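You operate a simulated robot arm through the tools that you are given. There is no shell and no other tool. Be economical: measure what you need, move in short steps, check, and stop when the job is done.

Carry out the task below with a simulated two-armed robot. There is one attempt and no reset: what you move stays moved.

## Task
Screw the orange tip into the spare torch while holding it still, and push on the yellow nozzle.
Fine: one hand holds the torch while the tip is tightened; it stays on its rest.

It is judged by the outcome, as a careful person would: the job done as asked, and still so three seconds after it is handed in. It fails if anything else is knocked over, pushed out of place, dropped, spilled or broken.

## Robot
Two 7-joint arms with two-finger parallel grippers on one trunk, on a base that drives. Base frame: it is fixed to the floor where the robot stands at the start and does not move with it; the origin is under the middle of the robot, x ahead of it, y to its left, z up. Units: mm, degrees, N and s.
The left shoulder is at the start at [50, 177, 1179], the right one opposite. With the tool pointing down near the work surface each hand reaches from about 180 to 700 mm from the robot's upright axis, wherever it stands, measured 20 degrees to its own side. Payload 3.43 kg a hand.
Tool frame (each hand has its own): the origin (TCP) lies between the finger pads and is the grasp point; the fingertips stand 34 mm ahead of it; z points along the fingers, y is the line along which they close. Largest opening 128 mm; finger width 24, thickness 12; the body of the gripper, 48 by 130 mm, starts 96 mm behind the TCP.
Orientation is that of the tool frame in the base frame, as [roll, pitch, yaw] about the fixed x, y, z axes, in that order (R = Rz(yaw) Ry(pitch) Rx(roll)). With the fingers straight down and closing along the base's y, the tool's x points along the base's -x, its y along +y and its z along -z.

## Interface
- The arms move only by the tool step_arm. It takes "left_steps", "right_steps" or both (then of equal length, played together; a hand with none holds still); each is a list that holds one entry, the list of rows, each a list of 7 numbers: the turn, a rotation vector about the tool's x, y, z in rad, then the shift along the tool's x, y, z in mm, then the opening, from 0 (shut) to 1 (fully open). In form: [[[ax, ay, az, x, y, z, gripper], ...]]. A call has 1 to 8 rows; each row shifts and turns the commanded pose from where the row before left it, along the tool's axes as they then stand. Each row takes 0.2 s and may step no farther than 50 mm and 8.6 degrees from the row before; otherwise, or with a gripper value out of range, the whole call is refused. A pose out of reach is approached as far as the arm can. The call stops where the force on the tool passes 40 N (or 10 N more than at its start, if that is more) or the arm is blocked; 0.2 s more then pass. Each finger travels about 108 mm/s and halts on what it meets, pressing with about 26 N; the grip force reading is that of the motor and also rises with nothing between the fingers. The clock runs only during rows and for 0.2 s after the last one: add rows that do not move to give the fingers time. It gives the time, the measured TCP pose, the force on the tool (base axes), the opening and the grip force at its end, in the units of the frame above (readings bear some noise), with the torque about the TCP (base axes, N m) and any sound that the robot's microphone picked up, and new pictures: "pictures" is both (left out), scene, wrist or none (wrist: the cameras of the hands that moved).
- Cameras (640 x 400 px; columns grow to the right, rows downward): "scene" is now at [158.3, -53.9, 1368.6]; the picture's right is [-0.54, -0.84, 0.00], its down [-0.35, 0.22, -0.91] and it looks along [0.77, -0.49, -0.41] (base axes); focal length 214 px, centre (320, 200). "left" rides on the left gripper at [76, 11, -160] in its tool frame; the picture's right is [-0.15, 0.99, 0.00], its down [-0.88, -0.13, -0.46] and it looks along [-0.45, -0.07, 0.89] (tool axes); focal length 234 px, centre (320, 200). "right" rides on the right gripper at [76, -11, -160] in its tool frame; the picture's right is [0.15, 0.99, 0.00], its down [-0.88, 0.13, -0.45] and it looks along [-0.45, 0.07, 0.89] (tool axes); focal length 234 px, centre (320, 200). There is no depth. A picture from a camera that has moved, and an enlarged one, comes with that camera's place and axes in the base frame and with its lens. The place of the scene camera against the robot may be out by one fixed shift of up to 25 mm in any direction.
- slide_trunk(by): slides the trunk up (or, below 0, down) by that many mm; the arms and the scene camera ride with it, the base frame stays. It gives what a move gives, with no picture.
- drive_base(legs): drives the robot by 1 to 6 legs, each [ahead, turn to the left] in mm and degrees, along the robot's own axes; the way and the turn of a leg run together, so that a leg with both is an arc; at most 1500 mm and 180 degrees a leg. The arms and the cameras ride along, it lands a little off, and it stops where it bumps. It gives what a move gives, and a new picture of the scene camera.
- head_to(pan, tilt): turns the head with the scene camera to pan (to the left, within 80 degrees either way) and tilt (down, from -29 to 69), counted from straight ahead of the robot. It gives what a move gives, and a new picture of the scene camera.
- zoom(camera, box): a new picture of the part [left, top, right, bottom] of that camera's present view, enlarged. The clock stands still meanwhile.
- finish_job(): hands the job in; it is judged then, once.

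Go step by step. Nothing tells you exact positions but the pictures and the camera data: compare them with the known pose of the tool, close in by small moves and look again before you grip or let go. The budget is 120 turns and 260 pictures, counting those below and the enlarged ones. Unless the task says otherwise, let go and move clear before handing in, and close with one line.

The tools are called after "Emit:" as name(argument=value, ...) on one line, values as JSON. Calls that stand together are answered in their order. step_arm: Moves the arms, as the interface text tells. Its arguments: {"type":"object","properties":{"left_steps":{"type":"array"},"right_steps":{"type":"array"},"pictures":{"type":"string","enum":["both","scene","wrist","none"]}},"required":[]} The other tools are called the same way: slide_trunk (by) slides the trunk up or down; drive_base (legs) drives the base; head_to (pan, tilt) turns the head that bears the scene camera; zoom (camera, box) takes an enlarged picture of a part of a camera's view; finish_job () hands the job in.

At the start:

```text
time_s: 0.0
left_tcp_pos: [304.8, -6.1, 1299.8]
left_tcp_rot: [-179.9, 0.0, -179.9]
left_ft_force: [-0.2, -0.1, 0.0]
left_wrist_torque: [0.02, 0.0, 0.01]
left_width: 128.0
left_finger_force: 0.1
right_tcp_pos: [285.9, -333.4, 1321.6]
right_tcp_rot: [180.0, 0.0, 180.0]
right_ft_force: [-0.7, 0.8, -0.9]
right_wrist_torque: [-0.01, -0.02, -0.01]
right_width: 128.0
right_finger_force: 0.1
trunk travel left (down, up): [-350.0, 51.0]
robot x, y, heading: [1.9, 1.1, 0.1]
head pan, tilt: [-32.4, 24.5]
```

scene: 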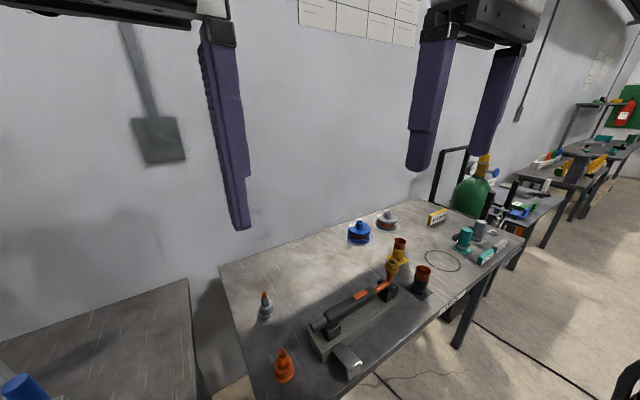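
right: 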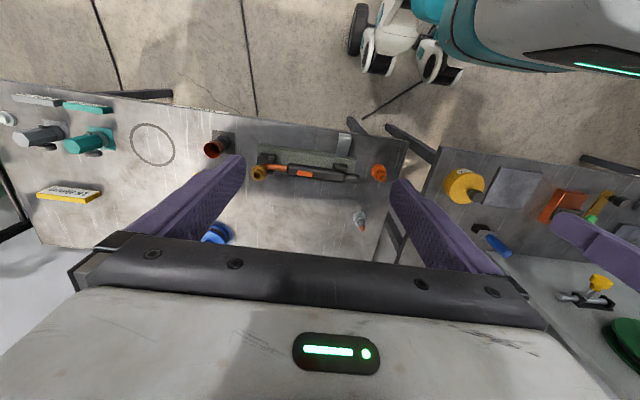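
left: 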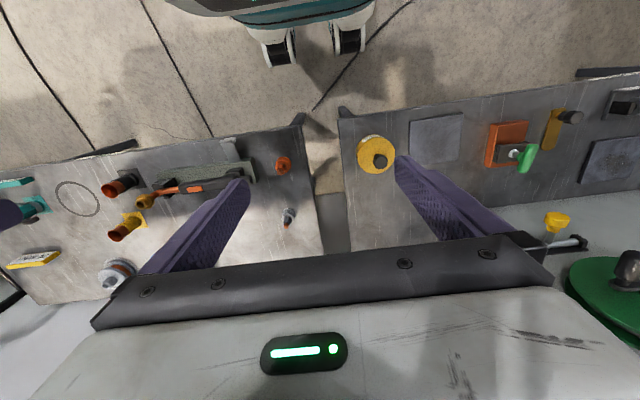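

I see a bench to the right ahead carrying a torch on a rest, with orange and yellow parts around it. I'll zoom in to identify the parts.

Emit:
zoom(camera="scene", box=[220, 200, 540, 400])

Emit:
zoom(camera="right", box=[180, 110, 420, 260])

Emit:
zoom(camera="left", box=[80, 120, 320, 270])

```text
2.00 times, centred on (380, 300) of scene
camera zoom: at [158.3, -53.9, 1368.6], right [-0.54, -0.84, 0.0], down [-0.35, 0.22, -0.91], along [0.77, -0.49, -0.41], focal length 429 px, centre (200, 0)
```

zoom: 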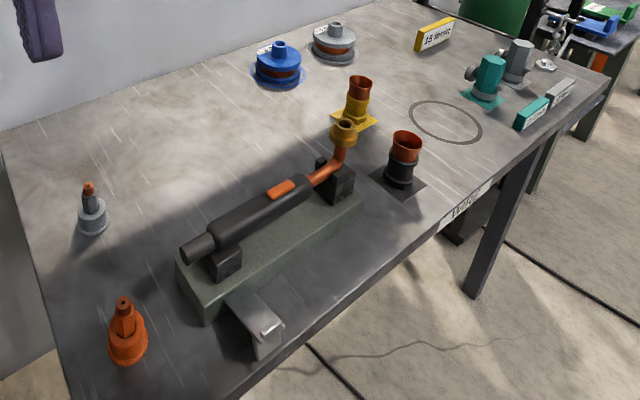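

```text
2.67 times, centred on (300, 185) of right
camera zoom: at [209.8, -346.0, 1480.6], right [-0.15, 0.99, 0.0], down [0.88, 0.13, 0.46], along [0.45, 0.07, -0.89], focal length 624 px, centre (373, 240)
```

zoom: 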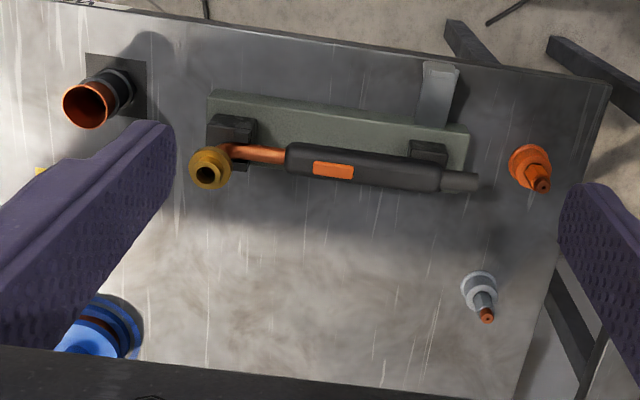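

```text
2.67 times, centred on (200, 195) of left
camera zoom: at [227.5, 6.1, 1460.5], right [0.15, 0.99, 0.0], down [0.88, -0.13, 0.46], along [0.45, -0.07, -0.89], focal length 624 px, centre (640, 213)
```

zoom: 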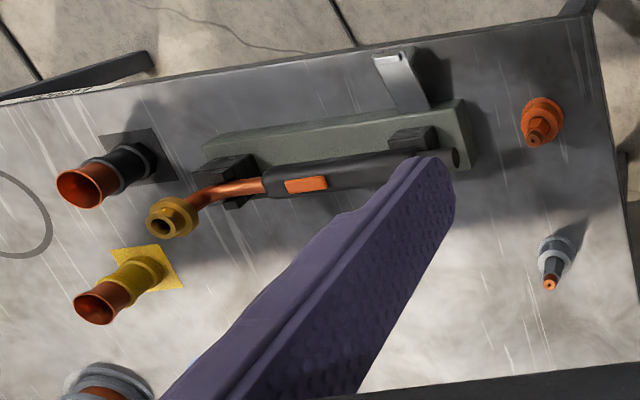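

The orange tip stands at about (429,-131, top 863), the torch socket opens upward near (423,-459,968), and the yellow nozzle is near (540,-652). I'll drive the robot about 340 mm to its right so both hands reach the torch.

Emit:
drive_base(legs=[[0, -90], [340, 0], [0, 90]])

Emit:
head_to(pan=0, tilt=50)

```text
time_s: 9.8
left_tcp_pos: [309.3, -346.5, 1301.7]
left_tcp_rot: [-179.9, -0.1, -179.9]
left_ft_force: [0.3, -0.9, -0.1]
left_wrist_torque: [0.03, -0.01, 0.01]
left_width: 128.1
left_finger_force: 0.0
right_tcp_pos: [291.9, -676.5, 1321.7]
right_tcp_rot: [179.9, -0.2, -179.9]
right_ft_force: [-0.3, 0.8, -0.6]
right_wrist_torque: [0.01, 0.02, 0.02]
right_width: 127.8
right_finger_force: 0.1
trunk travel left (down, up): [-350.0, 51.0]
robot x, y, heading: [4.3, -343.9, 0.2]
head pan, tilt: [-32.4, 24.5]
camera scene: at [163.9, -396.1, 1368.6], right [-0.53, -0.85, 0.0], down [-0.35, 0.22, -0.91], along [0.77, -0.49, -0.41], focal length 214 px, centre (320, 200)
```

scene: 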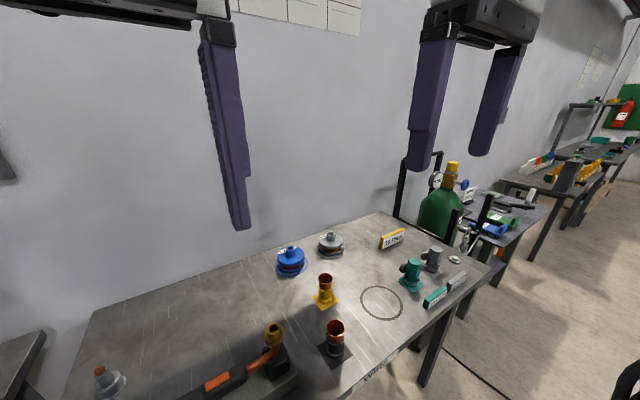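

```text
time_s: 10.8
left_tcp_pos: [312.1, -344.3, 1301.6]
left_tcp_rot: [-179.7, -0.4, -179.8]
left_ft_force: [42.7, 49.5, -20.3]
left_wrist_torque: [-9.27, 6.23, -3.89]
left_width: 127.7
left_finger_force: 0.0
right_tcp_pos: [291.7, -677.0, 1320.9]
right_tcp_rot: [179.9, 0.1, -179.8]
right_ft_force: [0.3, -0.4, -0.2]
right_wrist_torque: [0.0, 0.0, 0.01]
right_width: 128.0
right_finger_force: 0.1
trunk travel left (down, up): [-350.0, 51.0]
robot x, y, heading: [6.7, -339.9, -0.1]
head pan, tilt: [0.0, 50.0]
camera scene: at [165.3, -368.3, 1339.0], right [-0.26, -0.97, 0.0], down [-0.67, 0.18, -0.72], along [0.7, -0.19, -0.69], focal length 214 px, centre (320, 200)
```

scene: 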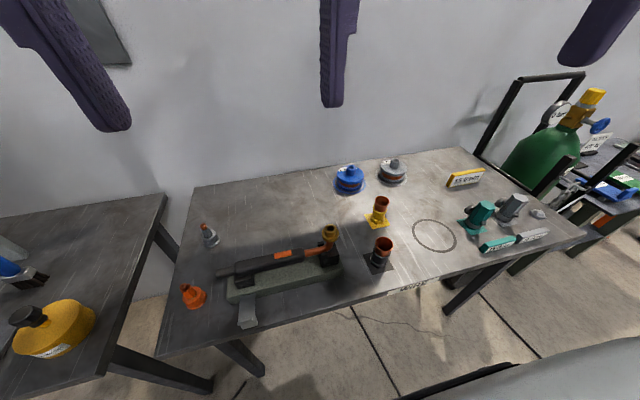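

The head has jammed against the left wrist, so I'll move the left hand forward and to the left of it.

Emit:
step_arm(left_steps=[[[0, 0, 0, -30, 20, 0, 1], [0, 0, 0, -30, 30, 0, 1], [0, 0, 0, -20, 30, 20, 1], [0, 0, 0, 0, 30, 30, 1], [0, 0, 0, 0, 20, 30, 1]]], pictures="scene")

```text
time_s: 12.0
left_tcp_pos: [389.2, -215.2, 1220.7]
left_tcp_rot: [-179.9, 0.1, 180.0]
left_ft_force: [0.4, 0.2, 0.0]
left_wrist_torque: [-0.02, -0.01, 0.02]
left_width: 127.8
left_finger_force: 0.0
right_tcp_pos: [293.8, -676.5, 1321.3]
right_tcp_rot: [-180.0, -0.1, -179.8]
right_ft_force: [-0.1, -0.7, -0.7]
right_wrist_torque: [-0.02, 0.01, -0.02]
right_width: 128.1
right_finger_force: 0.1
trunk travel left (down, up): [-350.0, 51.0]
robot x, y, heading: [4.8, -342.2, -0.0]
head pan, tilt: [0.0, 50.0]
camera scene: at [163.3, -346.2, 1330.2], right [0.0, -1.0, 0.0], down [-0.77, 0.0, -0.64], along [0.64, 0.0, -0.77], focal length 214 px, centre (320, 200)
```

scene: 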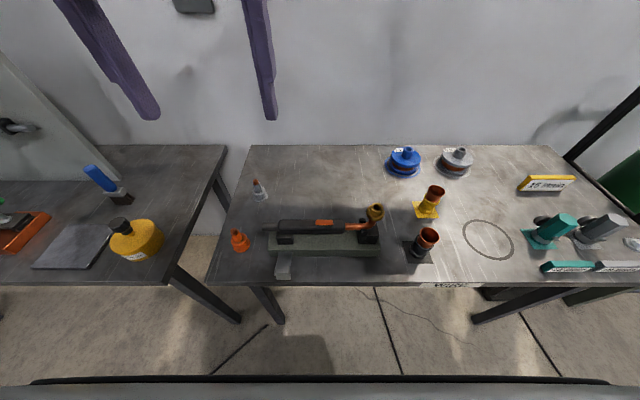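

The head is free and the view is clear. I'll zoom in on the work.

Emit:
zoom(camera="scene", box=[220, 170, 460, 290])

Emit:
zoom(camera="left", box=[0, 0, 640, 400])

Emit:
zoom(camera="right", box=[0, 0, 640, 400])

```text
2.67 times, centred on (340, 230) of scene
camera zoom: at [163.3, -346.2, 1330.2], right [0.0, -1.0, 0.0], down [-0.77, 0.0, -0.64], along [0.64, 0.0, -0.77], focal length 572 px, centre (267, 120)
```

zoom: 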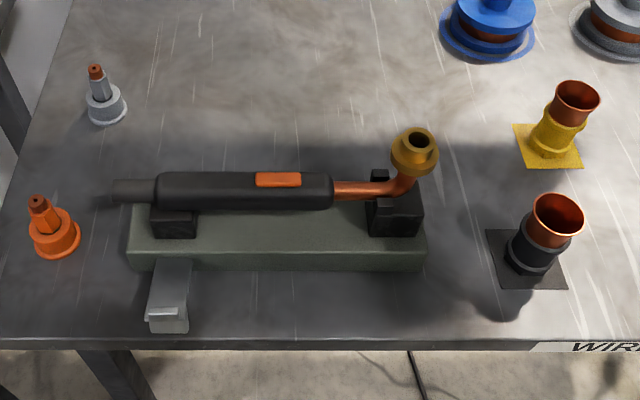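

```text
1.00 times, centred on (320, 200) of left (not enlarged: the box is as wide or as high as the picture)
camera zoom: at [312.2, -204.2, 1380.4], right [0.15, 0.99, 0.0], down [0.88, -0.13, 0.46], along [0.45, -0.07, -0.89], focal length 234 px, centre (320, 200)
```

zoom: 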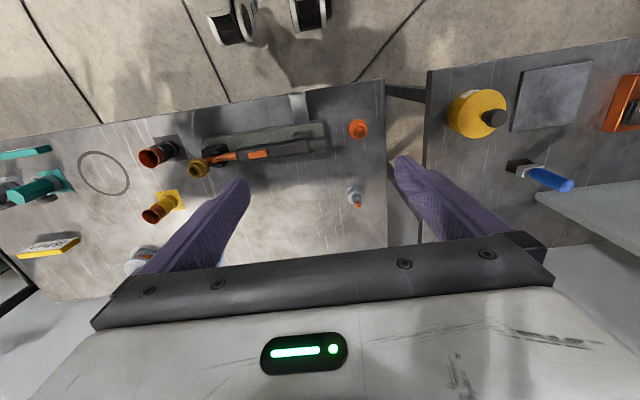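

```text
1.00 times, centred on (320, 200) of right (not enlarged: the box is as wide or as high as the picture)
camera zoom: at [216.2, -687.5, 1480.7], right [-0.15, 0.99, 0.0], down [0.88, 0.13, 0.45], along [0.45, 0.07, -0.89], focal length 234 px, centre (320, 200)
```

zoom: 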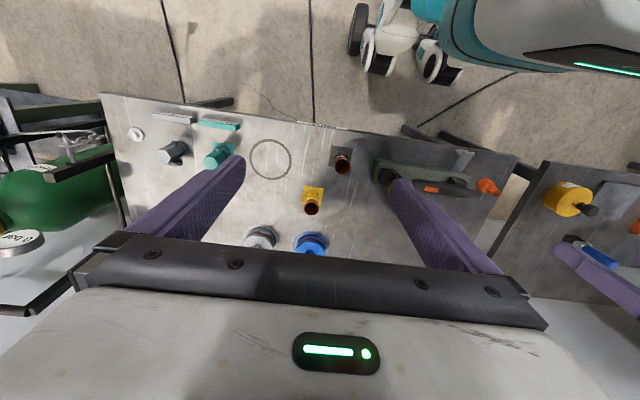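

The orange tip is to be picked first with the right hand, since the left hand would be in its way at the torch. I'll move the left hand aside and the right hand over towards the tip.

Emit:
step_arm(left_steps=[[[0, 0, 0, 0, 48, 0, 1], [0, 0, 0, 0, 48, 0, 1], [0, 0, 0, 0, 48, 0, 1], [0, 0, 0, 0, 48, 0, 1], [0, 0, 0, 0, 48, 0, 1], [0, 0, 0, 0, 30, 0, 1], [0, 0, 0, 0, 0, 0, 1]]], right_steps=[[[0, 0, 0, -25, 0, 40, 1], [0, 0, 0, -25, 0, 40, 1], [0, 0, 0, -25, 0, 40, 1], [0, 0, 0, -25, 0, 40, 1], [0, 0, 0, -25, 0, 40, 1], [0, 0, 0, -10, 45, 15, 1], [0, 0, 0, 0, 49, 0, 1]]], pictures="none")

Emit:
step_arm(right_steps=[[[0, 0, 0, 0, 49, 0, 1], [0, 0, 0, 0, 49, 0, 1], [0, 0, 0, 0, 49, 0, 1], [0, 0, 0, 0, 49, 0, 1], [0, 0, 0, 0, 49, 0, 1], [0, 0, 0, 0, 49, 0, 1], [0, 0, 0, 0, 49, 0, 1], [0, 0, 0, 0, 49, 0, 0.5]]])

```text
time_s: 13.6
left_tcp_pos: [390.0, 51.9, 1220.4]
left_tcp_rot: [-179.9, 0.0, -179.9]
left_ft_force: [-0.1, -0.2, 0.3]
left_wrist_torque: [-0.02, 0.01, -0.02]
left_width: 128.1
left_finger_force: 0.1
right_tcp_pos: [429.0, -580.9, 1105.4]
right_tcp_rot: [-179.9, -0.2, -179.9]
right_ft_force: [-0.5, 1.0, 0.4]
right_wrist_torque: [-0.04, -0.01, 0.0]
right_width: 128.0
right_finger_force: 0.1
trunk travel left (down, up): [-350.0, 51.0]
robot x, y, heading: [3.7, -340.8, 0.2]
head pan, tilt: [0.0, 50.0]
```

```text
time_s: 15.4
left_tcp_pos: [389.4, 52.2, 1221.1]
left_tcp_rot: [-180.0, 0.0, -179.9]
left_ft_force: [1.8, -0.1, 0.5]
left_wrist_torque: [-0.01, 0.0, 0.01]
left_width: 128.1
left_finger_force: 0.0
right_tcp_pos: [392.3, -452.4, 1091.4]
right_tcp_rot: [179.9, 0.0, -179.8]
right_ft_force: [-0.7, 0.4, -0.5]
right_wrist_torque: [0.0, 0.01, 0.0]
right_width: 64.2
right_finger_force: 0.2
right hand out of reach, approached as far as the arm can: row 3, 4, 5, 6, 7, 8
trunk travel left (down, up): [-350.0, 51.0]
robot x, y, heading: [8.6, -343.0, 0.1]
head pan, tilt: [0.0, 50.0]
camera scene: at [163.2, -347.0, 1330.2], right [0.0, -1.0, 0.0], down [-0.77, 0.0, -0.64], along [0.64, 0.0, -0.77], focal length 214 px, centre (320, 200)
camera right: at [315.6, -464.3, 1250.3], right [-0.15, 0.99, 0.0], down [0.88, 0.13, 0.46], along [0.45, 0.07, -0.89], focal length 234 px, centre (320, 200)
```

scene: 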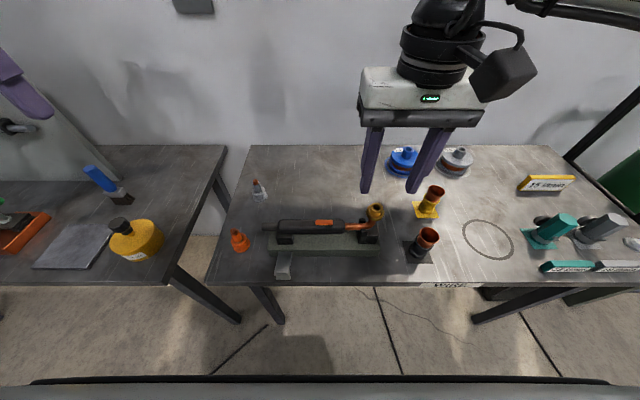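
right: 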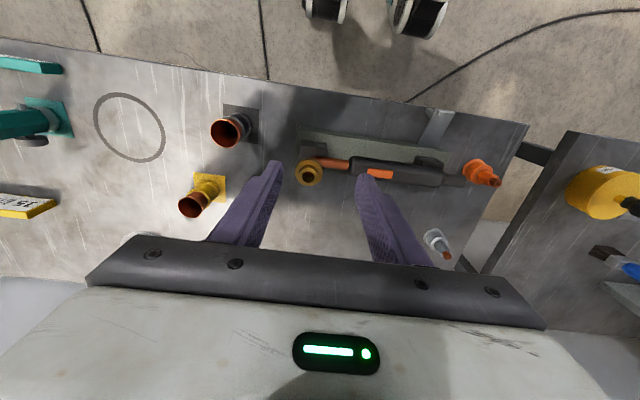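

The right hand ran out of reach towards the middle. I'll test whether it goes further when lower and further forward.

Emit:
step_arm(right_steps=[[[0, 0, 0, -20, -30, 20, 0.5], [0, 0, 0, -20, -10, 30, 0.5], [0, 0, 0, 0, 40, 15, 0.5], [0, 0, 0, 0, 30, 0, 0.5], [0, 0, 0, 0, 30, 0, 0.5], [0, 0, 0, 0, 30, 0, 0.5]]], pictures="scene")

```text
time_s: 16.8
left_tcp_pos: [389.4, 51.2, 1222.4]
left_tcp_rot: [180.0, 0.0, -179.9]
left_ft_force: [-0.1, 0.3, 0.4]
left_wrist_torque: [0.02, -0.02, -0.03]
left_width: 127.7
left_finger_force: 0.1
right_tcp_pos: [406.8, -453.6, 1031.3]
right_tcp_rot: [179.8, 0.0, -179.9]
right_ft_force: [-0.1, -0.1, 0.2]
right_wrist_torque: [0.02, 0.04, 0.0]
right_width: 63.8
right_finger_force: 0.0
right hand out of reach, approached as far as the arm can: row 3, 4, 5, 6
trunk travel left (down, up): [-350.0, 51.0]
robot x, y, heading: [9.1, -341.2, 0.3]
head pan, tilt: [0.0, 50.0]
camera scene: at [162.7, -346.8, 1330.3], right [0.0, -1.0, 0.0], down [-0.77, 0.0, -0.64], along [0.64, 0.0, -0.77], focal length 214 px, centre (320, 200)
```

scene: 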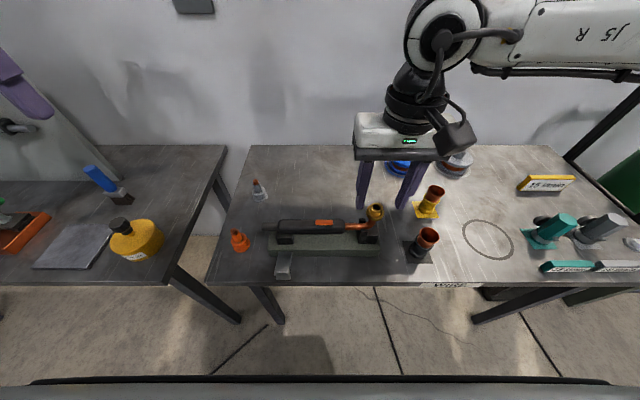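

The arm is limited by a joint, not distance. I'll test whether turning the hand frees it, which also tells me the screwing range.

Emit:
step_arm(right_steps=[[[0, 0, -0.14, -10, -20, -10, 0.5], [0, 0, -0.14, 0, 0, 0, 0.5], [0, 0, -0.14, 0, 0, 0, 0.5], [0, 0, -0.14, 0, 0, 0, 0.5], [0, 0, -0.14, 0, 0, 0, 0.5], [0, 0, 0, 0, 30, 0, 0.5], [0, 0, 0, 0, 30, 0, 0.5], [0, 0, 0, 0, 30, 0, 0.5]]], pictures="none")

```text
time_s: 18.6
left_tcp_pos: [390.9, 51.5, 1221.3]
left_tcp_rot: [-180.0, 0.1, -179.9]
left_ft_force: [-0.9, -0.3, -0.7]
left_wrist_torque: [-0.02, 0.01, -0.04]
left_width: 128.0
left_finger_force: 0.1
right_tcp_pos: [365.9, -441.9, 1040.6]
right_tcp_rot: [179.8, 0.2, -139.8]
right_ft_force: [0.3, -0.1, -0.5]
right_wrist_torque: [0.02, -0.02, 0.0]
right_width: 64.1
right_finger_force: 0.1
right hand out of reach, approached as far as the arm can: row 7, 8
trunk travel left (down, up): [-350.0, 51.0]
robot x, y, heading: [5.5, -342.0, -0.0]
head pan, tilt: [0.0, 50.0]
```

Emit:
step_arm(right_steps=[[[0, 0, 0, -30, -25, 0, 0.5], [0, 0, 0, -30, -25, 0, 0.5], [0, 0, 0, -19, 23, 0, 0.5], [0, 0, 0, -19, 23, 0, 0.5], [0, 0, 0, -19, 23, 0, 0.5], [0, 0, 0, -19, 23, 0, 0.5]]], pictures="none")

```text
time_s: 20.0
left_tcp_pos: [390.0, 51.1, 1221.3]
left_tcp_rot: [180.0, 0.0, -179.9]
left_ft_force: [0.0, -0.1, -0.2]
left_wrist_torque: [-0.03, 0.02, 0.01]
left_width: 128.0
left_finger_force: 0.0
right_tcp_pos: [405.7, -454.7, 1041.4]
right_tcp_rot: [179.9, 0.0, -139.8]
right_ft_force: [0.3, -1.1, -1.0]
right_wrist_torque: [0.01, -0.01, -0.02]
right_width: 63.8
right_finger_force: 0.1
right hand out of reach, approached as far as the arm can: row 1, 2, 3, 4, 5, 6
trunk travel left (down, up): [-350.0, 51.0]
robot x, y, heading: [5.5, -341.7, 0.2]
head pan, tilt: [0.0, 50.0]
```

The right hand stops at roughly 15° right of the centre line whatever its turn. I'll test the left hand's limit toward the torch handle too (backing the right off for clearance).

Emit:
step_arm(right_steps=[[[0, 0, 0.14, 19, -23, 0, 0.5], [0, 0, 0.14, 0, -40, 0, 0.5], [0, 0, 0.14, 0, -40, 0, 0.5], [0, 0, 0.14, 0, -40, 0, 0.5], [0, 0, 0.14, 0, -40, 0, 0.5], [0, 0, 0, 0, 0, 0, 0.5], [0, 0, 0, 0, 0, 0, 0.5], [0, 0, 0, 0, 0, 0, 0.5]]], left_steps=[[[0, 0, 0, -5, -48, 0, 1], [0, 0, 0, -5, -48, 0, 1], [0, 0, 0, -5, -48, 0, 1], [0, 0, 0, -5, -48, 0, 1], [0, 0, 0, -5, -48, 0, 1], [0, 0, 0, 0, -40, 0, 1], [0, 0, 0, 0, -40, 0, 1], [0, 0, 0, 0, -40, 0, 1]]], pictures="none")

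```text
time_s: 21.8
left_tcp_pos: [413.9, -307.5, 1220.0]
left_tcp_rot: [-179.9, 0.0, -179.9]
left_ft_force: [0.6, 0.1, -0.3]
left_wrist_torque: [0.01, -0.03, -0.02]
left_width: 127.8
left_finger_force: 0.1
right_tcp_pos: [462.9, -631.5, 1041.8]
right_tcp_rot: [179.9, 0.0, -179.9]
right_ft_force: [0.0, 0.3, 0.5]
right_wrist_torque: [0.0, -0.04, 0.0]
right_width: 63.8
right_finger_force: 0.1
trunk travel left (down, up): [-350.0, 51.0]
robot x, y, heading: [5.0, -342.8, 0.0]
head pan, tilt: [0.0, 50.0]
```

The left hand reaches nearly the middle at this height. I'll see how far down it can come there.

Emit:
step_arm(left_steps=[[[0, 0, 0, 0, 0, 40, 1], [0, 0, 0, 0, 0, 40, 1], [0, 0, 0, 0, 0, 40, 1], [0, 0, 0, 0, 0, 40, 1], [0, 0, 0, 0, 0, 40, 1]]], pictures="scene")

```text
time_s: 23.0
left_tcp_pos: [414.6, -305.1, 1017.5]
left_tcp_rot: [180.0, -0.1, -179.9]
left_ft_force: [0.1, -0.5, 0.0]
left_wrist_torque: [-0.01, -0.03, 0.04]
left_width: 128.1
left_finger_force: 0.1
right_tcp_pos: [463.4, -629.6, 1041.5]
right_tcp_rot: [179.9, -0.1, 180.0]
right_ft_force: [-0.9, 0.6, -1.0]
right_wrist_torque: [-0.02, 0.0, -0.02]
right_width: 64.0
right_finger_force: 0.0
trunk travel left (down, up): [-350.0, 51.0]
robot x, y, heading: [2.2, -343.0, -0.1]
head pan, tilt: [0.0, 50.0]
camera scene: at [163.1, -346.7, 1330.3], right [0.0, -1.0, 0.0], down [-0.77, 0.0, -0.64], along [0.64, 0.0, -0.77], focal length 214 px, centre (320, 200)
```

scene: 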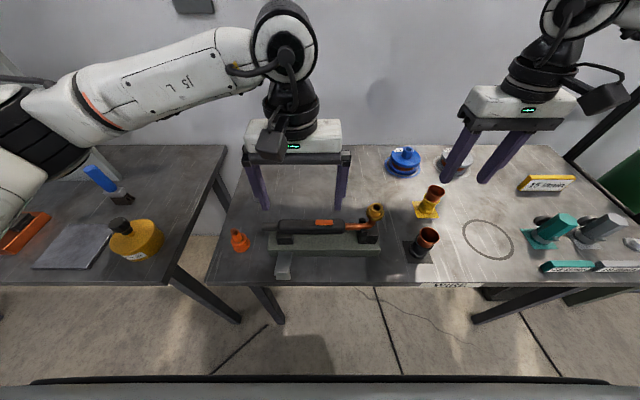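

Left reaches the handle fine. Now I test whether it can turn to close across the handle (along x).

Emit:
step_arm(left_steps=[[[0, 0, 0.143, 0, 0, 0, 1], [0, 0, 0.143, 0, 0, 0, 1], [0, 0, 0.143, 0, 0, 0, 1], [0, 0, 0.143, 0, 0, 0, 1], [0, 0, 0.143, 0, 0, 0, 1], [0, 0, 0.143, 0, 0, 0, 1], [0, 0, 0.143, 0, 0, 0, 1], [0, 0, 0.143, 0, 0, 0, 1]]], pictures="none")

Emit:
step_arm(left_steps=[[[0, 0, 0.142, 0, 0, 0, 1], [0, 0, 0.142, 0, 0, 0, 1], [0, 0, 0.142, 0, 0, 0, 1], [0, 0, 0, -50, 0, 0, 1], [0, 0, 0, -50, 0, 0, 1]]])

```text
time_s: 24.8
left_tcp_pos: [415.2, -307.2, 1021.1]
left_tcp_rot: [-180.0, 0.0, 114.4]
left_ft_force: [-0.3, 0.4, -0.6]
left_wrist_torque: [-0.01, 0.01, 0.03]
left_width: 128.1
left_finger_force: 0.0
right_tcp_pos: [462.8, -630.6, 1042.7]
right_tcp_rot: [179.9, 0.0, -179.9]
right_ft_force: [0.0, -1.0, -0.3]
right_wrist_torque: [0.02, 0.04, 0.02]
right_width: 63.6
right_finger_force: 0.1
trunk travel left (down, up): [-350.0, 51.0]
robot x, y, heading: [4.1, -343.8, -0.0]
head pan, tilt: [0.0, 50.0]
```

```text
time_s: 26.0
left_tcp_pos: [429.4, -353.9, 1023.2]
left_tcp_rot: [-179.9, 0.0, 106.5]
left_ft_force: [-0.8, 0.5, -0.1]
left_wrist_torque: [0.0, 0.02, 0.01]
left_width: 128.0
left_finger_force: 0.1
left hand out of reach, approached as far as the arm can: row 2, 3, 5
right_tcp_pos: [464.6, -629.7, 1043.1]
right_tcp_rot: [-180.0, 0.0, -179.9]
right_ft_force: [0.0, -0.2, -0.3]
right_wrist_torque: [-0.01, 0.05, 0.0]
right_width: 63.8
right_finger_force: 0.0
trunk travel left (down, up): [-350.0, 51.0]
robot x, y, heading: [5.1, -338.3, -0.0]
head pan, tilt: [0.0, 50.0]
camera scene: at [162.7, -346.0, 1330.3], right [0.0, -1.0, 0.0], down [-0.77, 0.0, -0.64], along [0.64, 0.0, -0.77], focal length 214 px, centre (320, 200)
camera left: at [416.6, -277.6, 1181.3], right [0.99, 0.14, 0.0], down [0.12, -0.88, 0.46], along [0.06, -0.45, -0.89], focal length 234 px, centre (320, 200)
```

scene: 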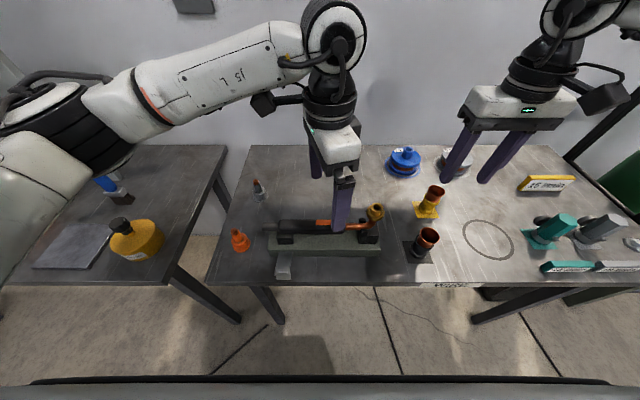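
left: 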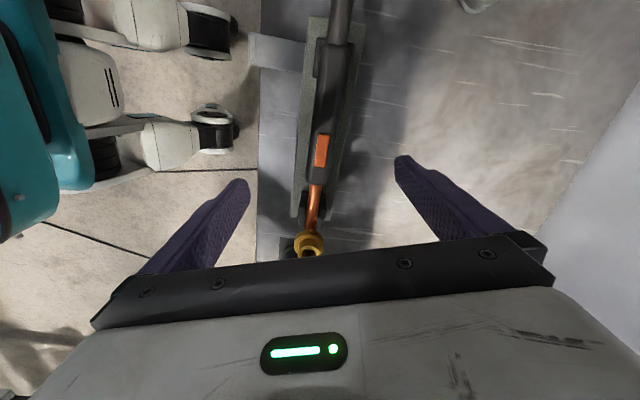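

The left wrist stops turning 16° short, so I'll stand the robot at about (47,-184), facing left (+26°) to pick the tip, then turn right to about -18° to work the torch. First I'll raise both hands.

Emit:
step_arm(left_steps=[[[0, 0, 0, 25, 0, -40, 1], [0, 0, 0, 25, 0, -40, 1], [0, 0, 0, 0, 0, -45, 1], [0, 0, 0, 0, 0, -45, 1], [0, 0, 0, 0, 0, -30, 1]]], right_steps=[[[0, 0, 0, 0, 0, -40, 0.5], [0, 0, 0, 0, 0, -40, 0.5], [0, 0, 0, 0, 0, -40, 0.5], [0, 0, 0, 0, 0, -40, 0.5], [0, 0, 0, 0, 0, -20, 0.5]]], pictures="none")

Emit:
drive_base(legs=[[0, 90], [152, 0], [0, -90], [42, 0], [0, 26]])

```text
time_s: 27.2
left_tcp_pos: [390.9, -314.5, 1210.1]
left_tcp_rot: [179.9, 0.1, 106.6]
left_ft_force: [-0.2, 0.3, 0.0]
left_wrist_torque: [-0.03, 0.0, -0.02]
left_width: 127.8
left_finger_force: 0.0
left hand out of reach, approached as far as the arm can: row 4, 5
right_tcp_pos: [461.3, -631.4, 1224.4]
right_tcp_rot: [179.9, -0.1, -179.8]
right_ft_force: [1.0, 0.5, -0.7]
right_wrist_torque: [-0.01, -0.03, -0.03]
right_width: 64.1
right_finger_force: 0.1
trunk travel left (down, up): [-350.0, 51.0]
robot x, y, heading: [3.1, -338.5, 0.1]
head pan, tilt: [0.0, 50.0]
```

```text
time_s: 38.1
left_tcp_pos: [385.1, -3.0, 1210.3]
left_tcp_rot: [179.9, 0.1, 131.9]
left_ft_force: [0.3, -0.2, -0.1]
left_wrist_torque: [-0.03, 0.01, -0.01]
left_width: 127.8
left_finger_force: 0.0
right_tcp_pos: [583.3, -261.0, 1222.7]
right_tcp_rot: [180.0, -0.1, -154.7]
right_ft_force: [-1.1, -0.8, 0.2]
right_wrist_torque: [0.0, 0.02, 0.01]
right_width: 63.9
right_finger_force: 0.0
trunk travel left (down, up): [-350.0, 51.0]
robot x, y, heading: [45.6, -195.3, 25.3]
head pan, tilt: [0.0, 50.0]
camera scene: at [189.9, -135.0, 1330.2], right [0.43, -0.9, 0.0], down [-0.69, -0.33, -0.64], along [0.58, 0.27, -0.77], focal length 214 px, centre (320, 200)
```

scene: 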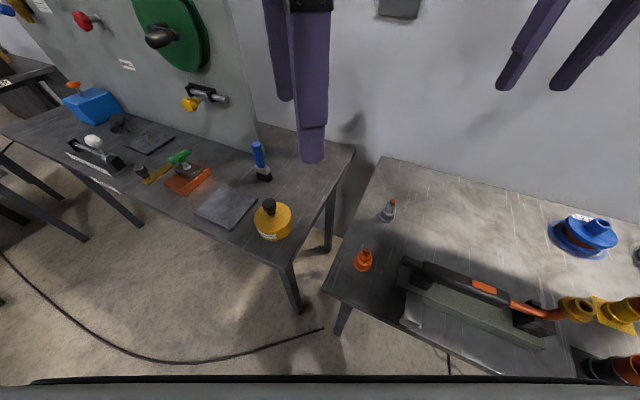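

Good pose. I'll turn 4° further, move the left hand outward, and bring the right hand over the tip.

Emit:
drive_base(legs=[[0, 4]])

Emit:
step_arm(left_steps=[[[0, 0, 0, 35, 32, 0, 1], [0, 0, 0, 35, 32, 0, 1], [0, 0, 0, 35, 32, 0, 1], [0, 0, 0, 35, 32, 0, 1]]], right_steps=[[[0, 0, 0, 30, 30, 0, 0.5], [0, 0, 0, 30, 25, 0, 0.5], [0, 0, 0, 25, 30, 20, 0.5], [0, 0, 0, 0, 0, 45, 0.5]]], pictures="wrist")

```text
time_s: 39.0
left_tcp_pos: [371.3, 21.3, 1209.0]
left_tcp_rot: [-179.9, 0.2, 135.7]
left_ft_force: [-0.5, 0.5, 0.3]
left_wrist_torque: [-0.01, -0.01, 0.02]
left_width: 128.0
left_finger_force: 0.1
right_tcp_pos: [586.4, -224.2, 1222.9]
right_tcp_rot: [179.9, -0.1, -150.8]
right_ft_force: [-0.3, 0.4, 0.1]
right_wrist_torque: [-0.03, -0.03, 0.02]
right_width: 63.9
right_finger_force: 0.0
trunk travel left (down, up): [-350.0, 51.0]
robot x, y, heading: [45.9, -194.6, 29.2]
head pan, tilt: [0.0, 50.0]
camera scene: at [185.3, -125.8, 1330.2], right [0.49, -0.87, 0.0], down [-0.67, -0.37, -0.64], along [0.56, 0.31, -0.77], focal length 214 px, centre (320, 200)
```

scene: 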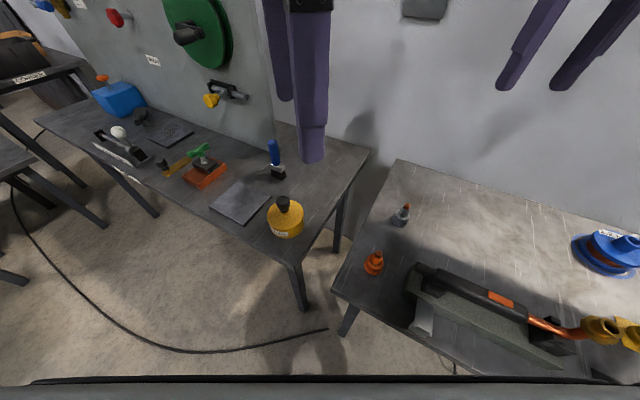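

```text
time_s: 40.0
left_tcp_pos: [292.7, 107.3, 1165.2]
left_tcp_rot: [179.8, 0.2, 135.8]
left_ft_force: [-0.9, 0.5, -0.1]
left_wrist_torque: [0.01, 0.01, 0.0]
left_width: 128.0
left_finger_force: 0.0
left hand out of reach, approached as far as the arm can: row 1, 2, 3, 4
right_tcp_pos: [471.3, -192.4, 1157.5]
right_tcp_rot: [179.9, -0.1, -150.8]
right_ft_force: [-0.4, 0.5, 0.3]
right_wrist_torque: [0.03, 0.02, -0.03]
right_width: 63.7
right_finger_force: 0.2
trunk travel left (down, up): [-350.0, 51.0]
robot x, y, heading: [44.1, -193.8, 29.1]
head pan, tilt: [0.0, 50.0]
camera right: at [408.7, -239.7, 1317.4], right [-0.61, 0.79, 0.0], down [0.71, 0.54, 0.46], along [0.36, 0.28, -0.89], focal length 234 px, centre (320, 200)
camera left: at [243.4, 167.4, 1324.5], right [0.79, 0.61, 0.0], down [0.54, -0.71, 0.46], along [0.28, -0.36, -0.89], focal length 234 px, centre (320, 200)
```

right: 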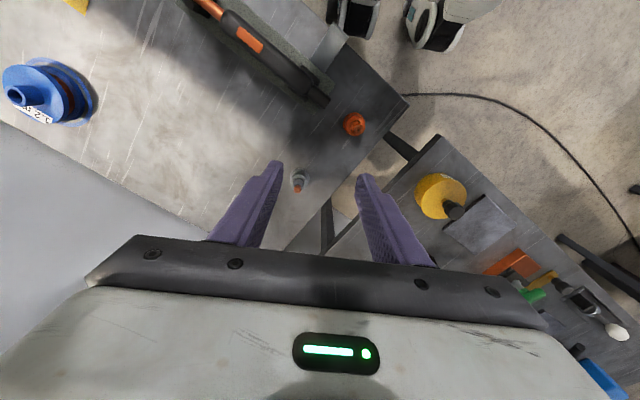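
left: 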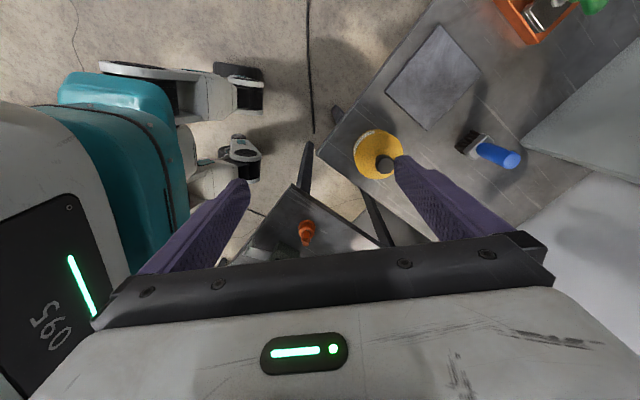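

Emit:
step_arm(right_steps=[[[0, 0, 0, 6, 35, 20, 0.5], [0, 0, 0, 5, 35, 20, 0.5], [0, 0, 0, 0, 0, 45, 0.5], [0, 0, 0, 0, 0, 45, 0.5], [0, 0, 0, 0, 0, 40, 0.5]]], pictures="wrist")

Emit:
zoom(camera="right", box=[220, 60, 460, 210])

Emit:
zoom(camera="scene", box=[320, 200, 480, 300])

```text
time_s: 41.1
left_tcp_pos: [292.4, 107.0, 1165.9]
left_tcp_rot: [179.9, 0.1, 135.9]
left_ft_force: [0.0, 0.0, -1.0]
left_wrist_torque: [-0.03, 0.0, 0.01]
left_width: 128.1
left_finger_force: 0.0
right_tcp_pos: [425.6, -136.2, 988.6]
right_tcp_rot: [179.9, 0.1, -150.8]
right_ft_force: [0.6, 0.1, 0.0]
right_wrist_torque: [0.0, 0.0, -0.01]
right_width: 63.9
right_finger_force: 0.1
trunk travel left (down, up): [-350.0, 51.0]
robot x, y, heading: [45.1, -194.5, 29.0]
head pan, tilt: [0.0, 50.0]
camera right: at [364.3, -182.7, 1147.9], right [-0.61, 0.79, 0.0], down [0.71, 0.54, 0.46], along [0.36, 0.28, -0.89], focal length 234 px, centre (320, 200)
```

right: 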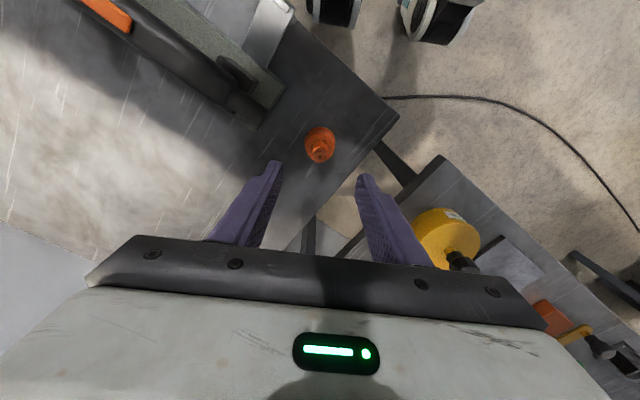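

```text
2.67 times, centred on (340, 135) of right
camera zoom: at [364.3, -182.7, 1147.9], right [-0.61, 0.79, 0.0], down [0.71, 0.54, 0.46], along [0.36, 0.28, -0.89], focal length 624 px, centre (267, 373)
```

zoom: 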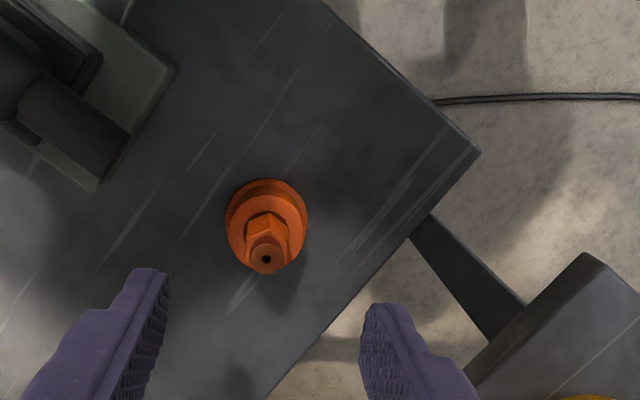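

```text
4.00 times, centred on (400, 250) of scene
camera zoom: at [185.8, -126.6, 1330.3], right [0.49, -0.87, 0.0], down [-0.67, -0.37, -0.64], along [0.56, 0.31, -0.77], focal length 858 px, centre (0, 0)
```

zoom: 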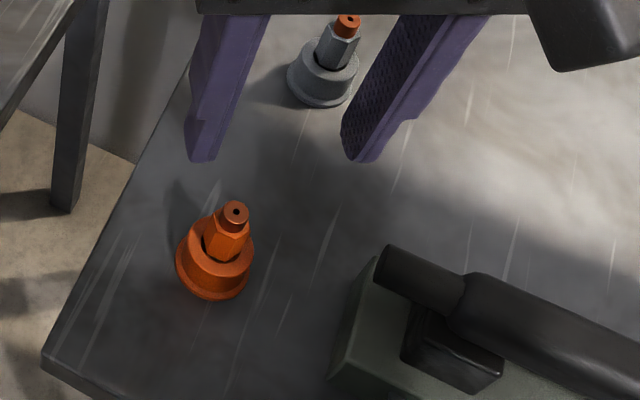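

The orange tip is a hex nozzle sitting loose in an orange cup, axis at about (431,-130.5). I'll centre over it and come down, then check heights.

Emit:
step_arm(right_steps=[[[0, 0, 0, -7, 2.5, 30, 0.4], [0, 0, 0, 0, 0, 30, 0.4], [0, 0, 0, 0, 0, 0, 0.4]]], pictures="none")

Emit:
zoom(camera="right", box=[260, 110, 380, 185])

Emit:
zoom(camera="scene", box=[320, 215, 416, 275])

```text
time_s: 42.0
left_tcp_pos: [290.7, 106.7, 1165.3]
left_tcp_rot: [179.8, 0.2, 135.8]
left_ft_force: [-0.5, -0.5, -0.2]
left_wrist_torque: [-0.01, 0.0, 0.0]
left_width: 127.8
left_finger_force: 0.1
right_tcp_pos: [432.6, -130.4, 927.7]
right_tcp_rot: [-179.9, 0.0, -150.6]
right_ft_force: [-0.4, 0.0, -0.2]
right_wrist_torque: [-0.01, -0.02, -0.01]
right_width: 51.0
right_finger_force: 0.1
trunk travel left (down, up): [-350.0, 51.0]
robot x, y, heading: [46.5, -195.0, 29.0]
head pan, tilt: [0.0, 50.0]
```

```text
5.33 times, centred on (320, 148) of right
camera zoom: at [370.9, -177.2, 1087.5], right [-0.61, 0.79, 0.0], down [0.71, 0.54, 0.46], along [0.36, 0.28, -0.89], focal length 1249 px, centre (320, 480)
```

zoom: 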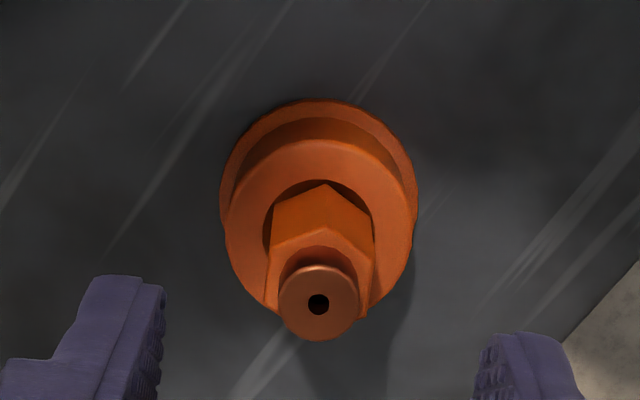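

```text
6.67 times, centred on (368, 245) of scene
camera zoom: at [185.3, -126.5, 1330.3], right [0.49, -0.87, 0.0], down [-0.67, -0.37, -0.64], along [0.56, 0.31, -0.77], focal length 1430 px, centre (0, -100)
```

zoom: 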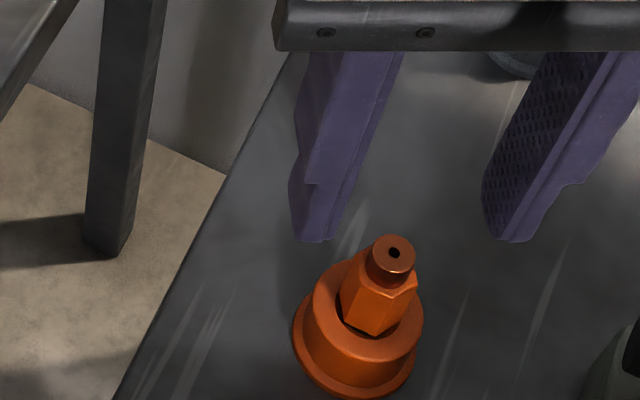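

The flats of the hex face the fingers, and I'm centred. The cup rim is at about z 812 and the hex top at about 845, so I'll descend to TCP 856 and close.

Emit:
step_arm(right_steps=[[[0, 0, 0, 0, 0, 36, 0.4], [0, 0, 0, 0, 0, 20, 0.35], [0, 0, 0, 0, 0, 15, 0.3]]], pictures="none")

Emit:
zoom(camera="scene", box=[320, 200, 448, 280])

```text
time_s: 42.8
left_tcp_pos: [289.8, 107.5, 1166.0]
left_tcp_rot: [179.9, 0.2, 135.9]
left_ft_force: [0.3, -0.5, -0.1]
left_wrist_torque: [-0.02, 0.0, 0.01]
left_width: 128.0
left_finger_force: 0.1
right_tcp_pos: [437.2, -150.6, 872.3]
right_tcp_rot: [179.6, 0.3, -150.7]
right_ft_force: [-3.1, 5.3, 5.3]
right_wrist_torque: [0.31, 0.09, 0.01]
right_width: 41.9
right_finger_force: 2.8
right hand out of reach, approached as far as the arm can: row 1, 2, 3
trunk travel left (down, up): [-350.0, 51.0]
robot x, y, heading: [46.8, -194.2, 29.2]
head pan, tilt: [0.0, 50.0]
```

```text
5.00 times, centred on (384, 240) of scene
camera zoom: at [184.5, -125.8, 1330.5], right [0.49, -0.87, 0.0], down [-0.67, -0.37, -0.64], along [0.56, 0.31, -0.77], focal length 1072 px, centre (0, 0)
```

zoom: 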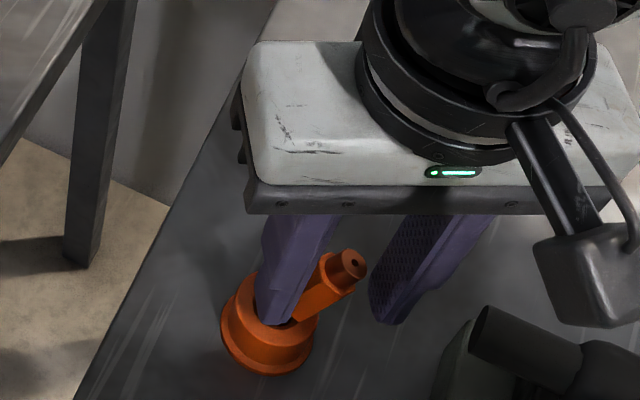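

The arm slid sideways at its reach limit and the finger is leaning the tip in its cup. I'll stop, open, and retrace that path upward, then turn the robot further for proper reach.

Emit:
step_arm(right_steps=[[[0, 0, 0, 0, 0, 0, 0.5], [0, 0, 0, -1.5, 5, -14, 0.5], [0, 0, 0, -1.5, 5, -14, 0.5], [0, 0, 0, -1.5, 5, -14, 0.5], [0, 0, 0, -1.5, 5, -14, 0.5]]], pictures="none")

Emit:
zoom(camera="scene", box=[320, 200, 448, 280])

```text
time_s: 44.0
left_tcp_pos: [291.5, 107.5, 1165.0]
left_tcp_rot: [179.9, 0.2, 135.9]
left_ft_force: [-0.6, -0.2, 0.3]
left_wrist_torque: [0.03, 0.01, 0.0]
left_width: 128.2
left_finger_force: 0.0
right_tcp_pos: [430.9, -132.6, 928.1]
right_tcp_rot: [179.9, -0.2, -150.8]
right_ft_force: [0.7, -0.2, -0.6]
right_wrist_torque: [0.0, 0.01, 0.04]
right_width: 64.2
right_finger_force: 0.1
trunk travel left (down, up): [-350.0, 51.0]
robot x, y, heading: [44.1, -194.4, 29.0]
head pan, tilt: [0.0, 50.0]
```

```text
5.00 times, centred on (384, 240) of scene
camera zoom: at [185.3, -126.5, 1330.3], right [0.49, -0.87, 0.0], down [-0.67, -0.37, -0.64], along [0.56, 0.31, -0.77], focal length 1072 px, centre (0, 0)
```

zoom: 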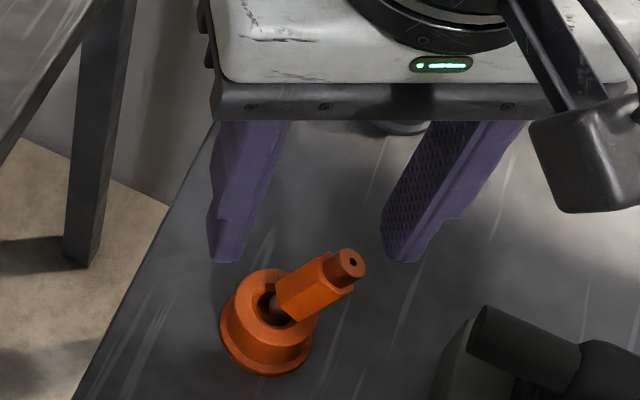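

The tip now leans in its cup, which hasn't moved. I'll lift clear, turn the robot a further 13° left for better reach, and look closely.

Emit:
step_arm(right_steps=[[[0, 0, 0, 0, 0, -40, 0.8], [0, 0, 0, 0, 0, -40, 0.8]]], pictures="none")

Emit:
drive_base(legs=[[0, 13]])

Emit:
zoom(camera="right", box=[0, 0, 640, 400])

```text
time_s: 44.5
left_tcp_pos: [291.4, 106.8, 1165.5]
left_tcp_rot: [179.9, 0.2, 135.8]
left_ft_force: [0.3, 0.4, -0.7]
left_wrist_torque: [0.0, -0.04, -0.02]
left_width: 127.9
left_finger_force: 0.1
right_tcp_pos: [432.3, -134.6, 1007.1]
right_tcp_rot: [-180.0, -0.1, -150.7]
right_ft_force: [-0.8, 0.0, -0.1]
right_wrist_torque: [-0.03, -0.01, 0.01]
right_width: 102.3
right_finger_force: 0.0
trunk travel left (down, up): [-350.0, 51.0]
robot x, y, heading: [48.1, -193.2, 28.9]
head pan, tilt: [0.0, 50.0]
```

```text
time_s: 45.8
left_tcp_pos: [215.4, 155.6, 1165.9]
left_tcp_rot: [179.9, 0.1, 149.0]
left_ft_force: [-0.1, -0.7, -0.4]
left_wrist_torque: [-0.07, -0.01, -0.04]
left_width: 127.9
left_finger_force: 0.1
right_tcp_pos: [407.7, -46.6, 1006.2]
right_tcp_rot: [179.9, 0.0, -137.6]
right_ft_force: [0.1, 0.1, 1.0]
right_wrist_torque: [-0.01, -0.04, 0.05]
right_width: 102.4
right_finger_force: 0.2
trunk travel left (down, up): [-350.0, 51.0]
robot x, y, heading: [44.5, -191.4, 42.3]
head pan, tilt: [0.0, 50.0]
camera scene: at [165.3, -98.8, 1330.3], right [0.67, -0.74, 0.0], down [-0.57, -0.52, -0.64], along [0.48, 0.43, -0.77], focal length 214 px, centre (320, 200)
```

scene: 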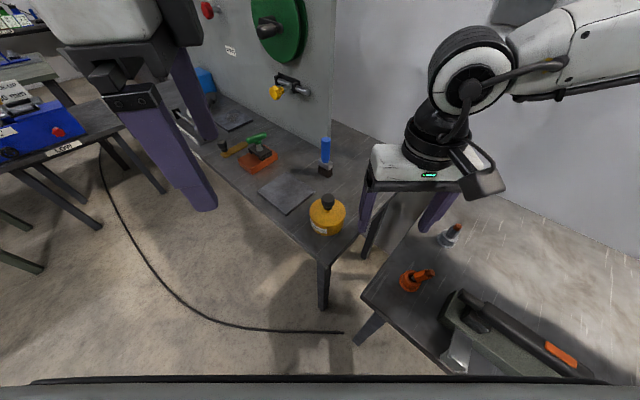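

```text
1.00 times, centred on (320, 200) of right (not enlarged: the box is as wide or as high as the picture)
camera zoom: at [358.2, -106.8, 1165.9], right [-0.78, 0.63, 0.0], down [0.56, 0.69, 0.45], along [0.29, 0.35, -0.89], focal length 234 px, centre (320, 200)
```

zoom: 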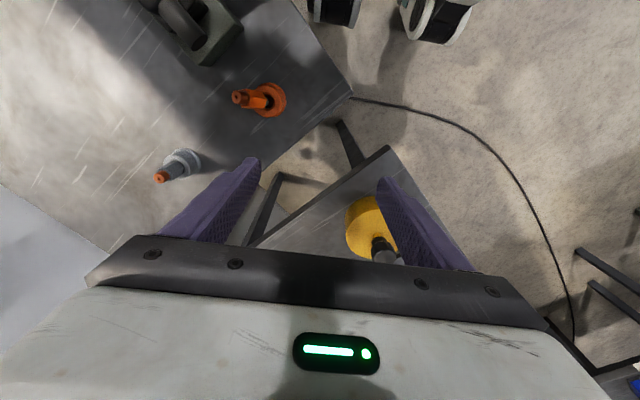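

Emit:
step_arm(right_steps=[[[0, 0, 0, 20, -44, 0, 0.8], [0, 0, 0, 19, -44, 0, 0.8], [0, 0, 0.1, 0, 0, 20, 0.8], [0, 0, 0.1, 0, 0, 20, 0.8], [0, 0, 0.1, 0, 0, 0, 0.8]]], pictures="wrist")

Emit:
zoom(camera="right", box=[240, 80, 400, 180])

Emit:
zoom(camera="scene", box=[370, 230, 466, 290])

```text
time_s: 47.0
left_tcp_pos: [217.0, 154.1, 1166.1]
left_tcp_rot: [179.9, 0.2, 149.1]
left_ft_force: [-0.1, -0.9, -0.6]
left_wrist_torque: [-0.03, 0.02, 0.01]
left_width: 127.7
left_finger_force: 0.2
right_tcp_pos: [437.2, -139.6, 964.8]
right_tcp_rot: [-180.0, -0.1, -154.9]
right_ft_force: [-0.5, -0.7, -0.1]
right_wrist_torque: [-0.02, 0.01, -0.02]
right_width: 102.4
right_finger_force: 0.0
trunk travel left (down, up): [-350.0, 51.0]
robot x, y, heading: [45.4, -195.1, 42.3]
head pan, tilt: [0.0, 50.0]
camera right: at [372.7, -181.8, 1125.1], right [-0.55, 0.83, 0.0], down [0.74, 0.49, 0.45], along [0.38, 0.25, -0.89], focal length 234 px, centre (320, 200)
```

right: 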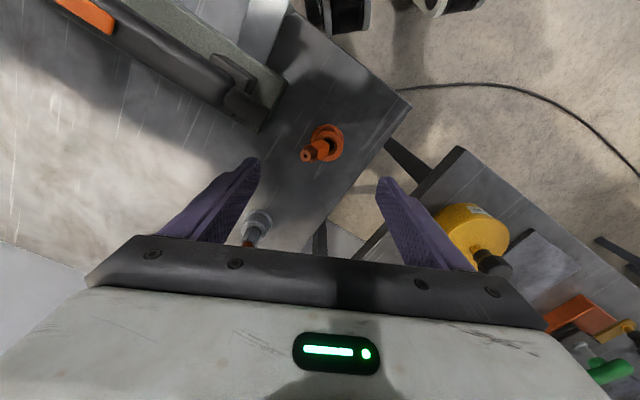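

```text
4.00 times, centred on (320, 130) of right
camera zoom: at [372.7, -181.8, 1125.1], right [-0.55, 0.83, 0.0], down [0.74, 0.49, 0.45], along [0.38, 0.25, -0.89], focal length 937 px, centre (320, 480)
```

zoom: 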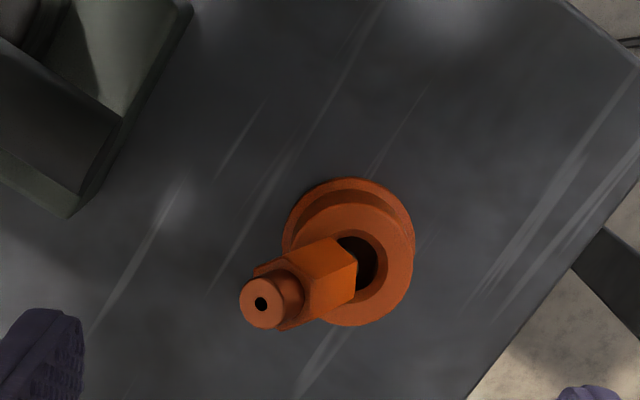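

```text
6.67 times, centred on (418, 260) of scene
camera zoom: at [165.5, -99.1, 1330.3], right [0.67, -0.74, 0.0], down [-0.57, -0.52, -0.64], along [0.48, 0.43, -0.77], focal length 1430 px, centre (-333, -200)
```

zoom: 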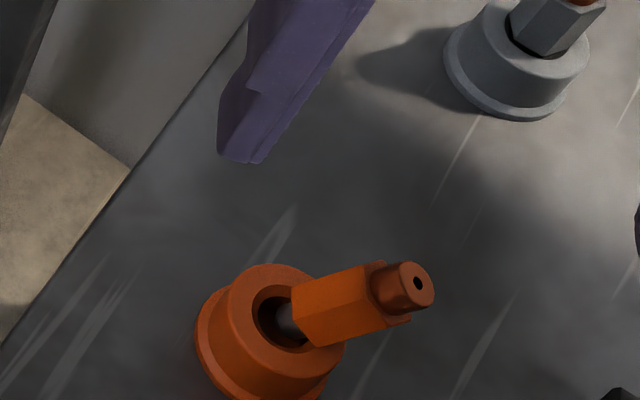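

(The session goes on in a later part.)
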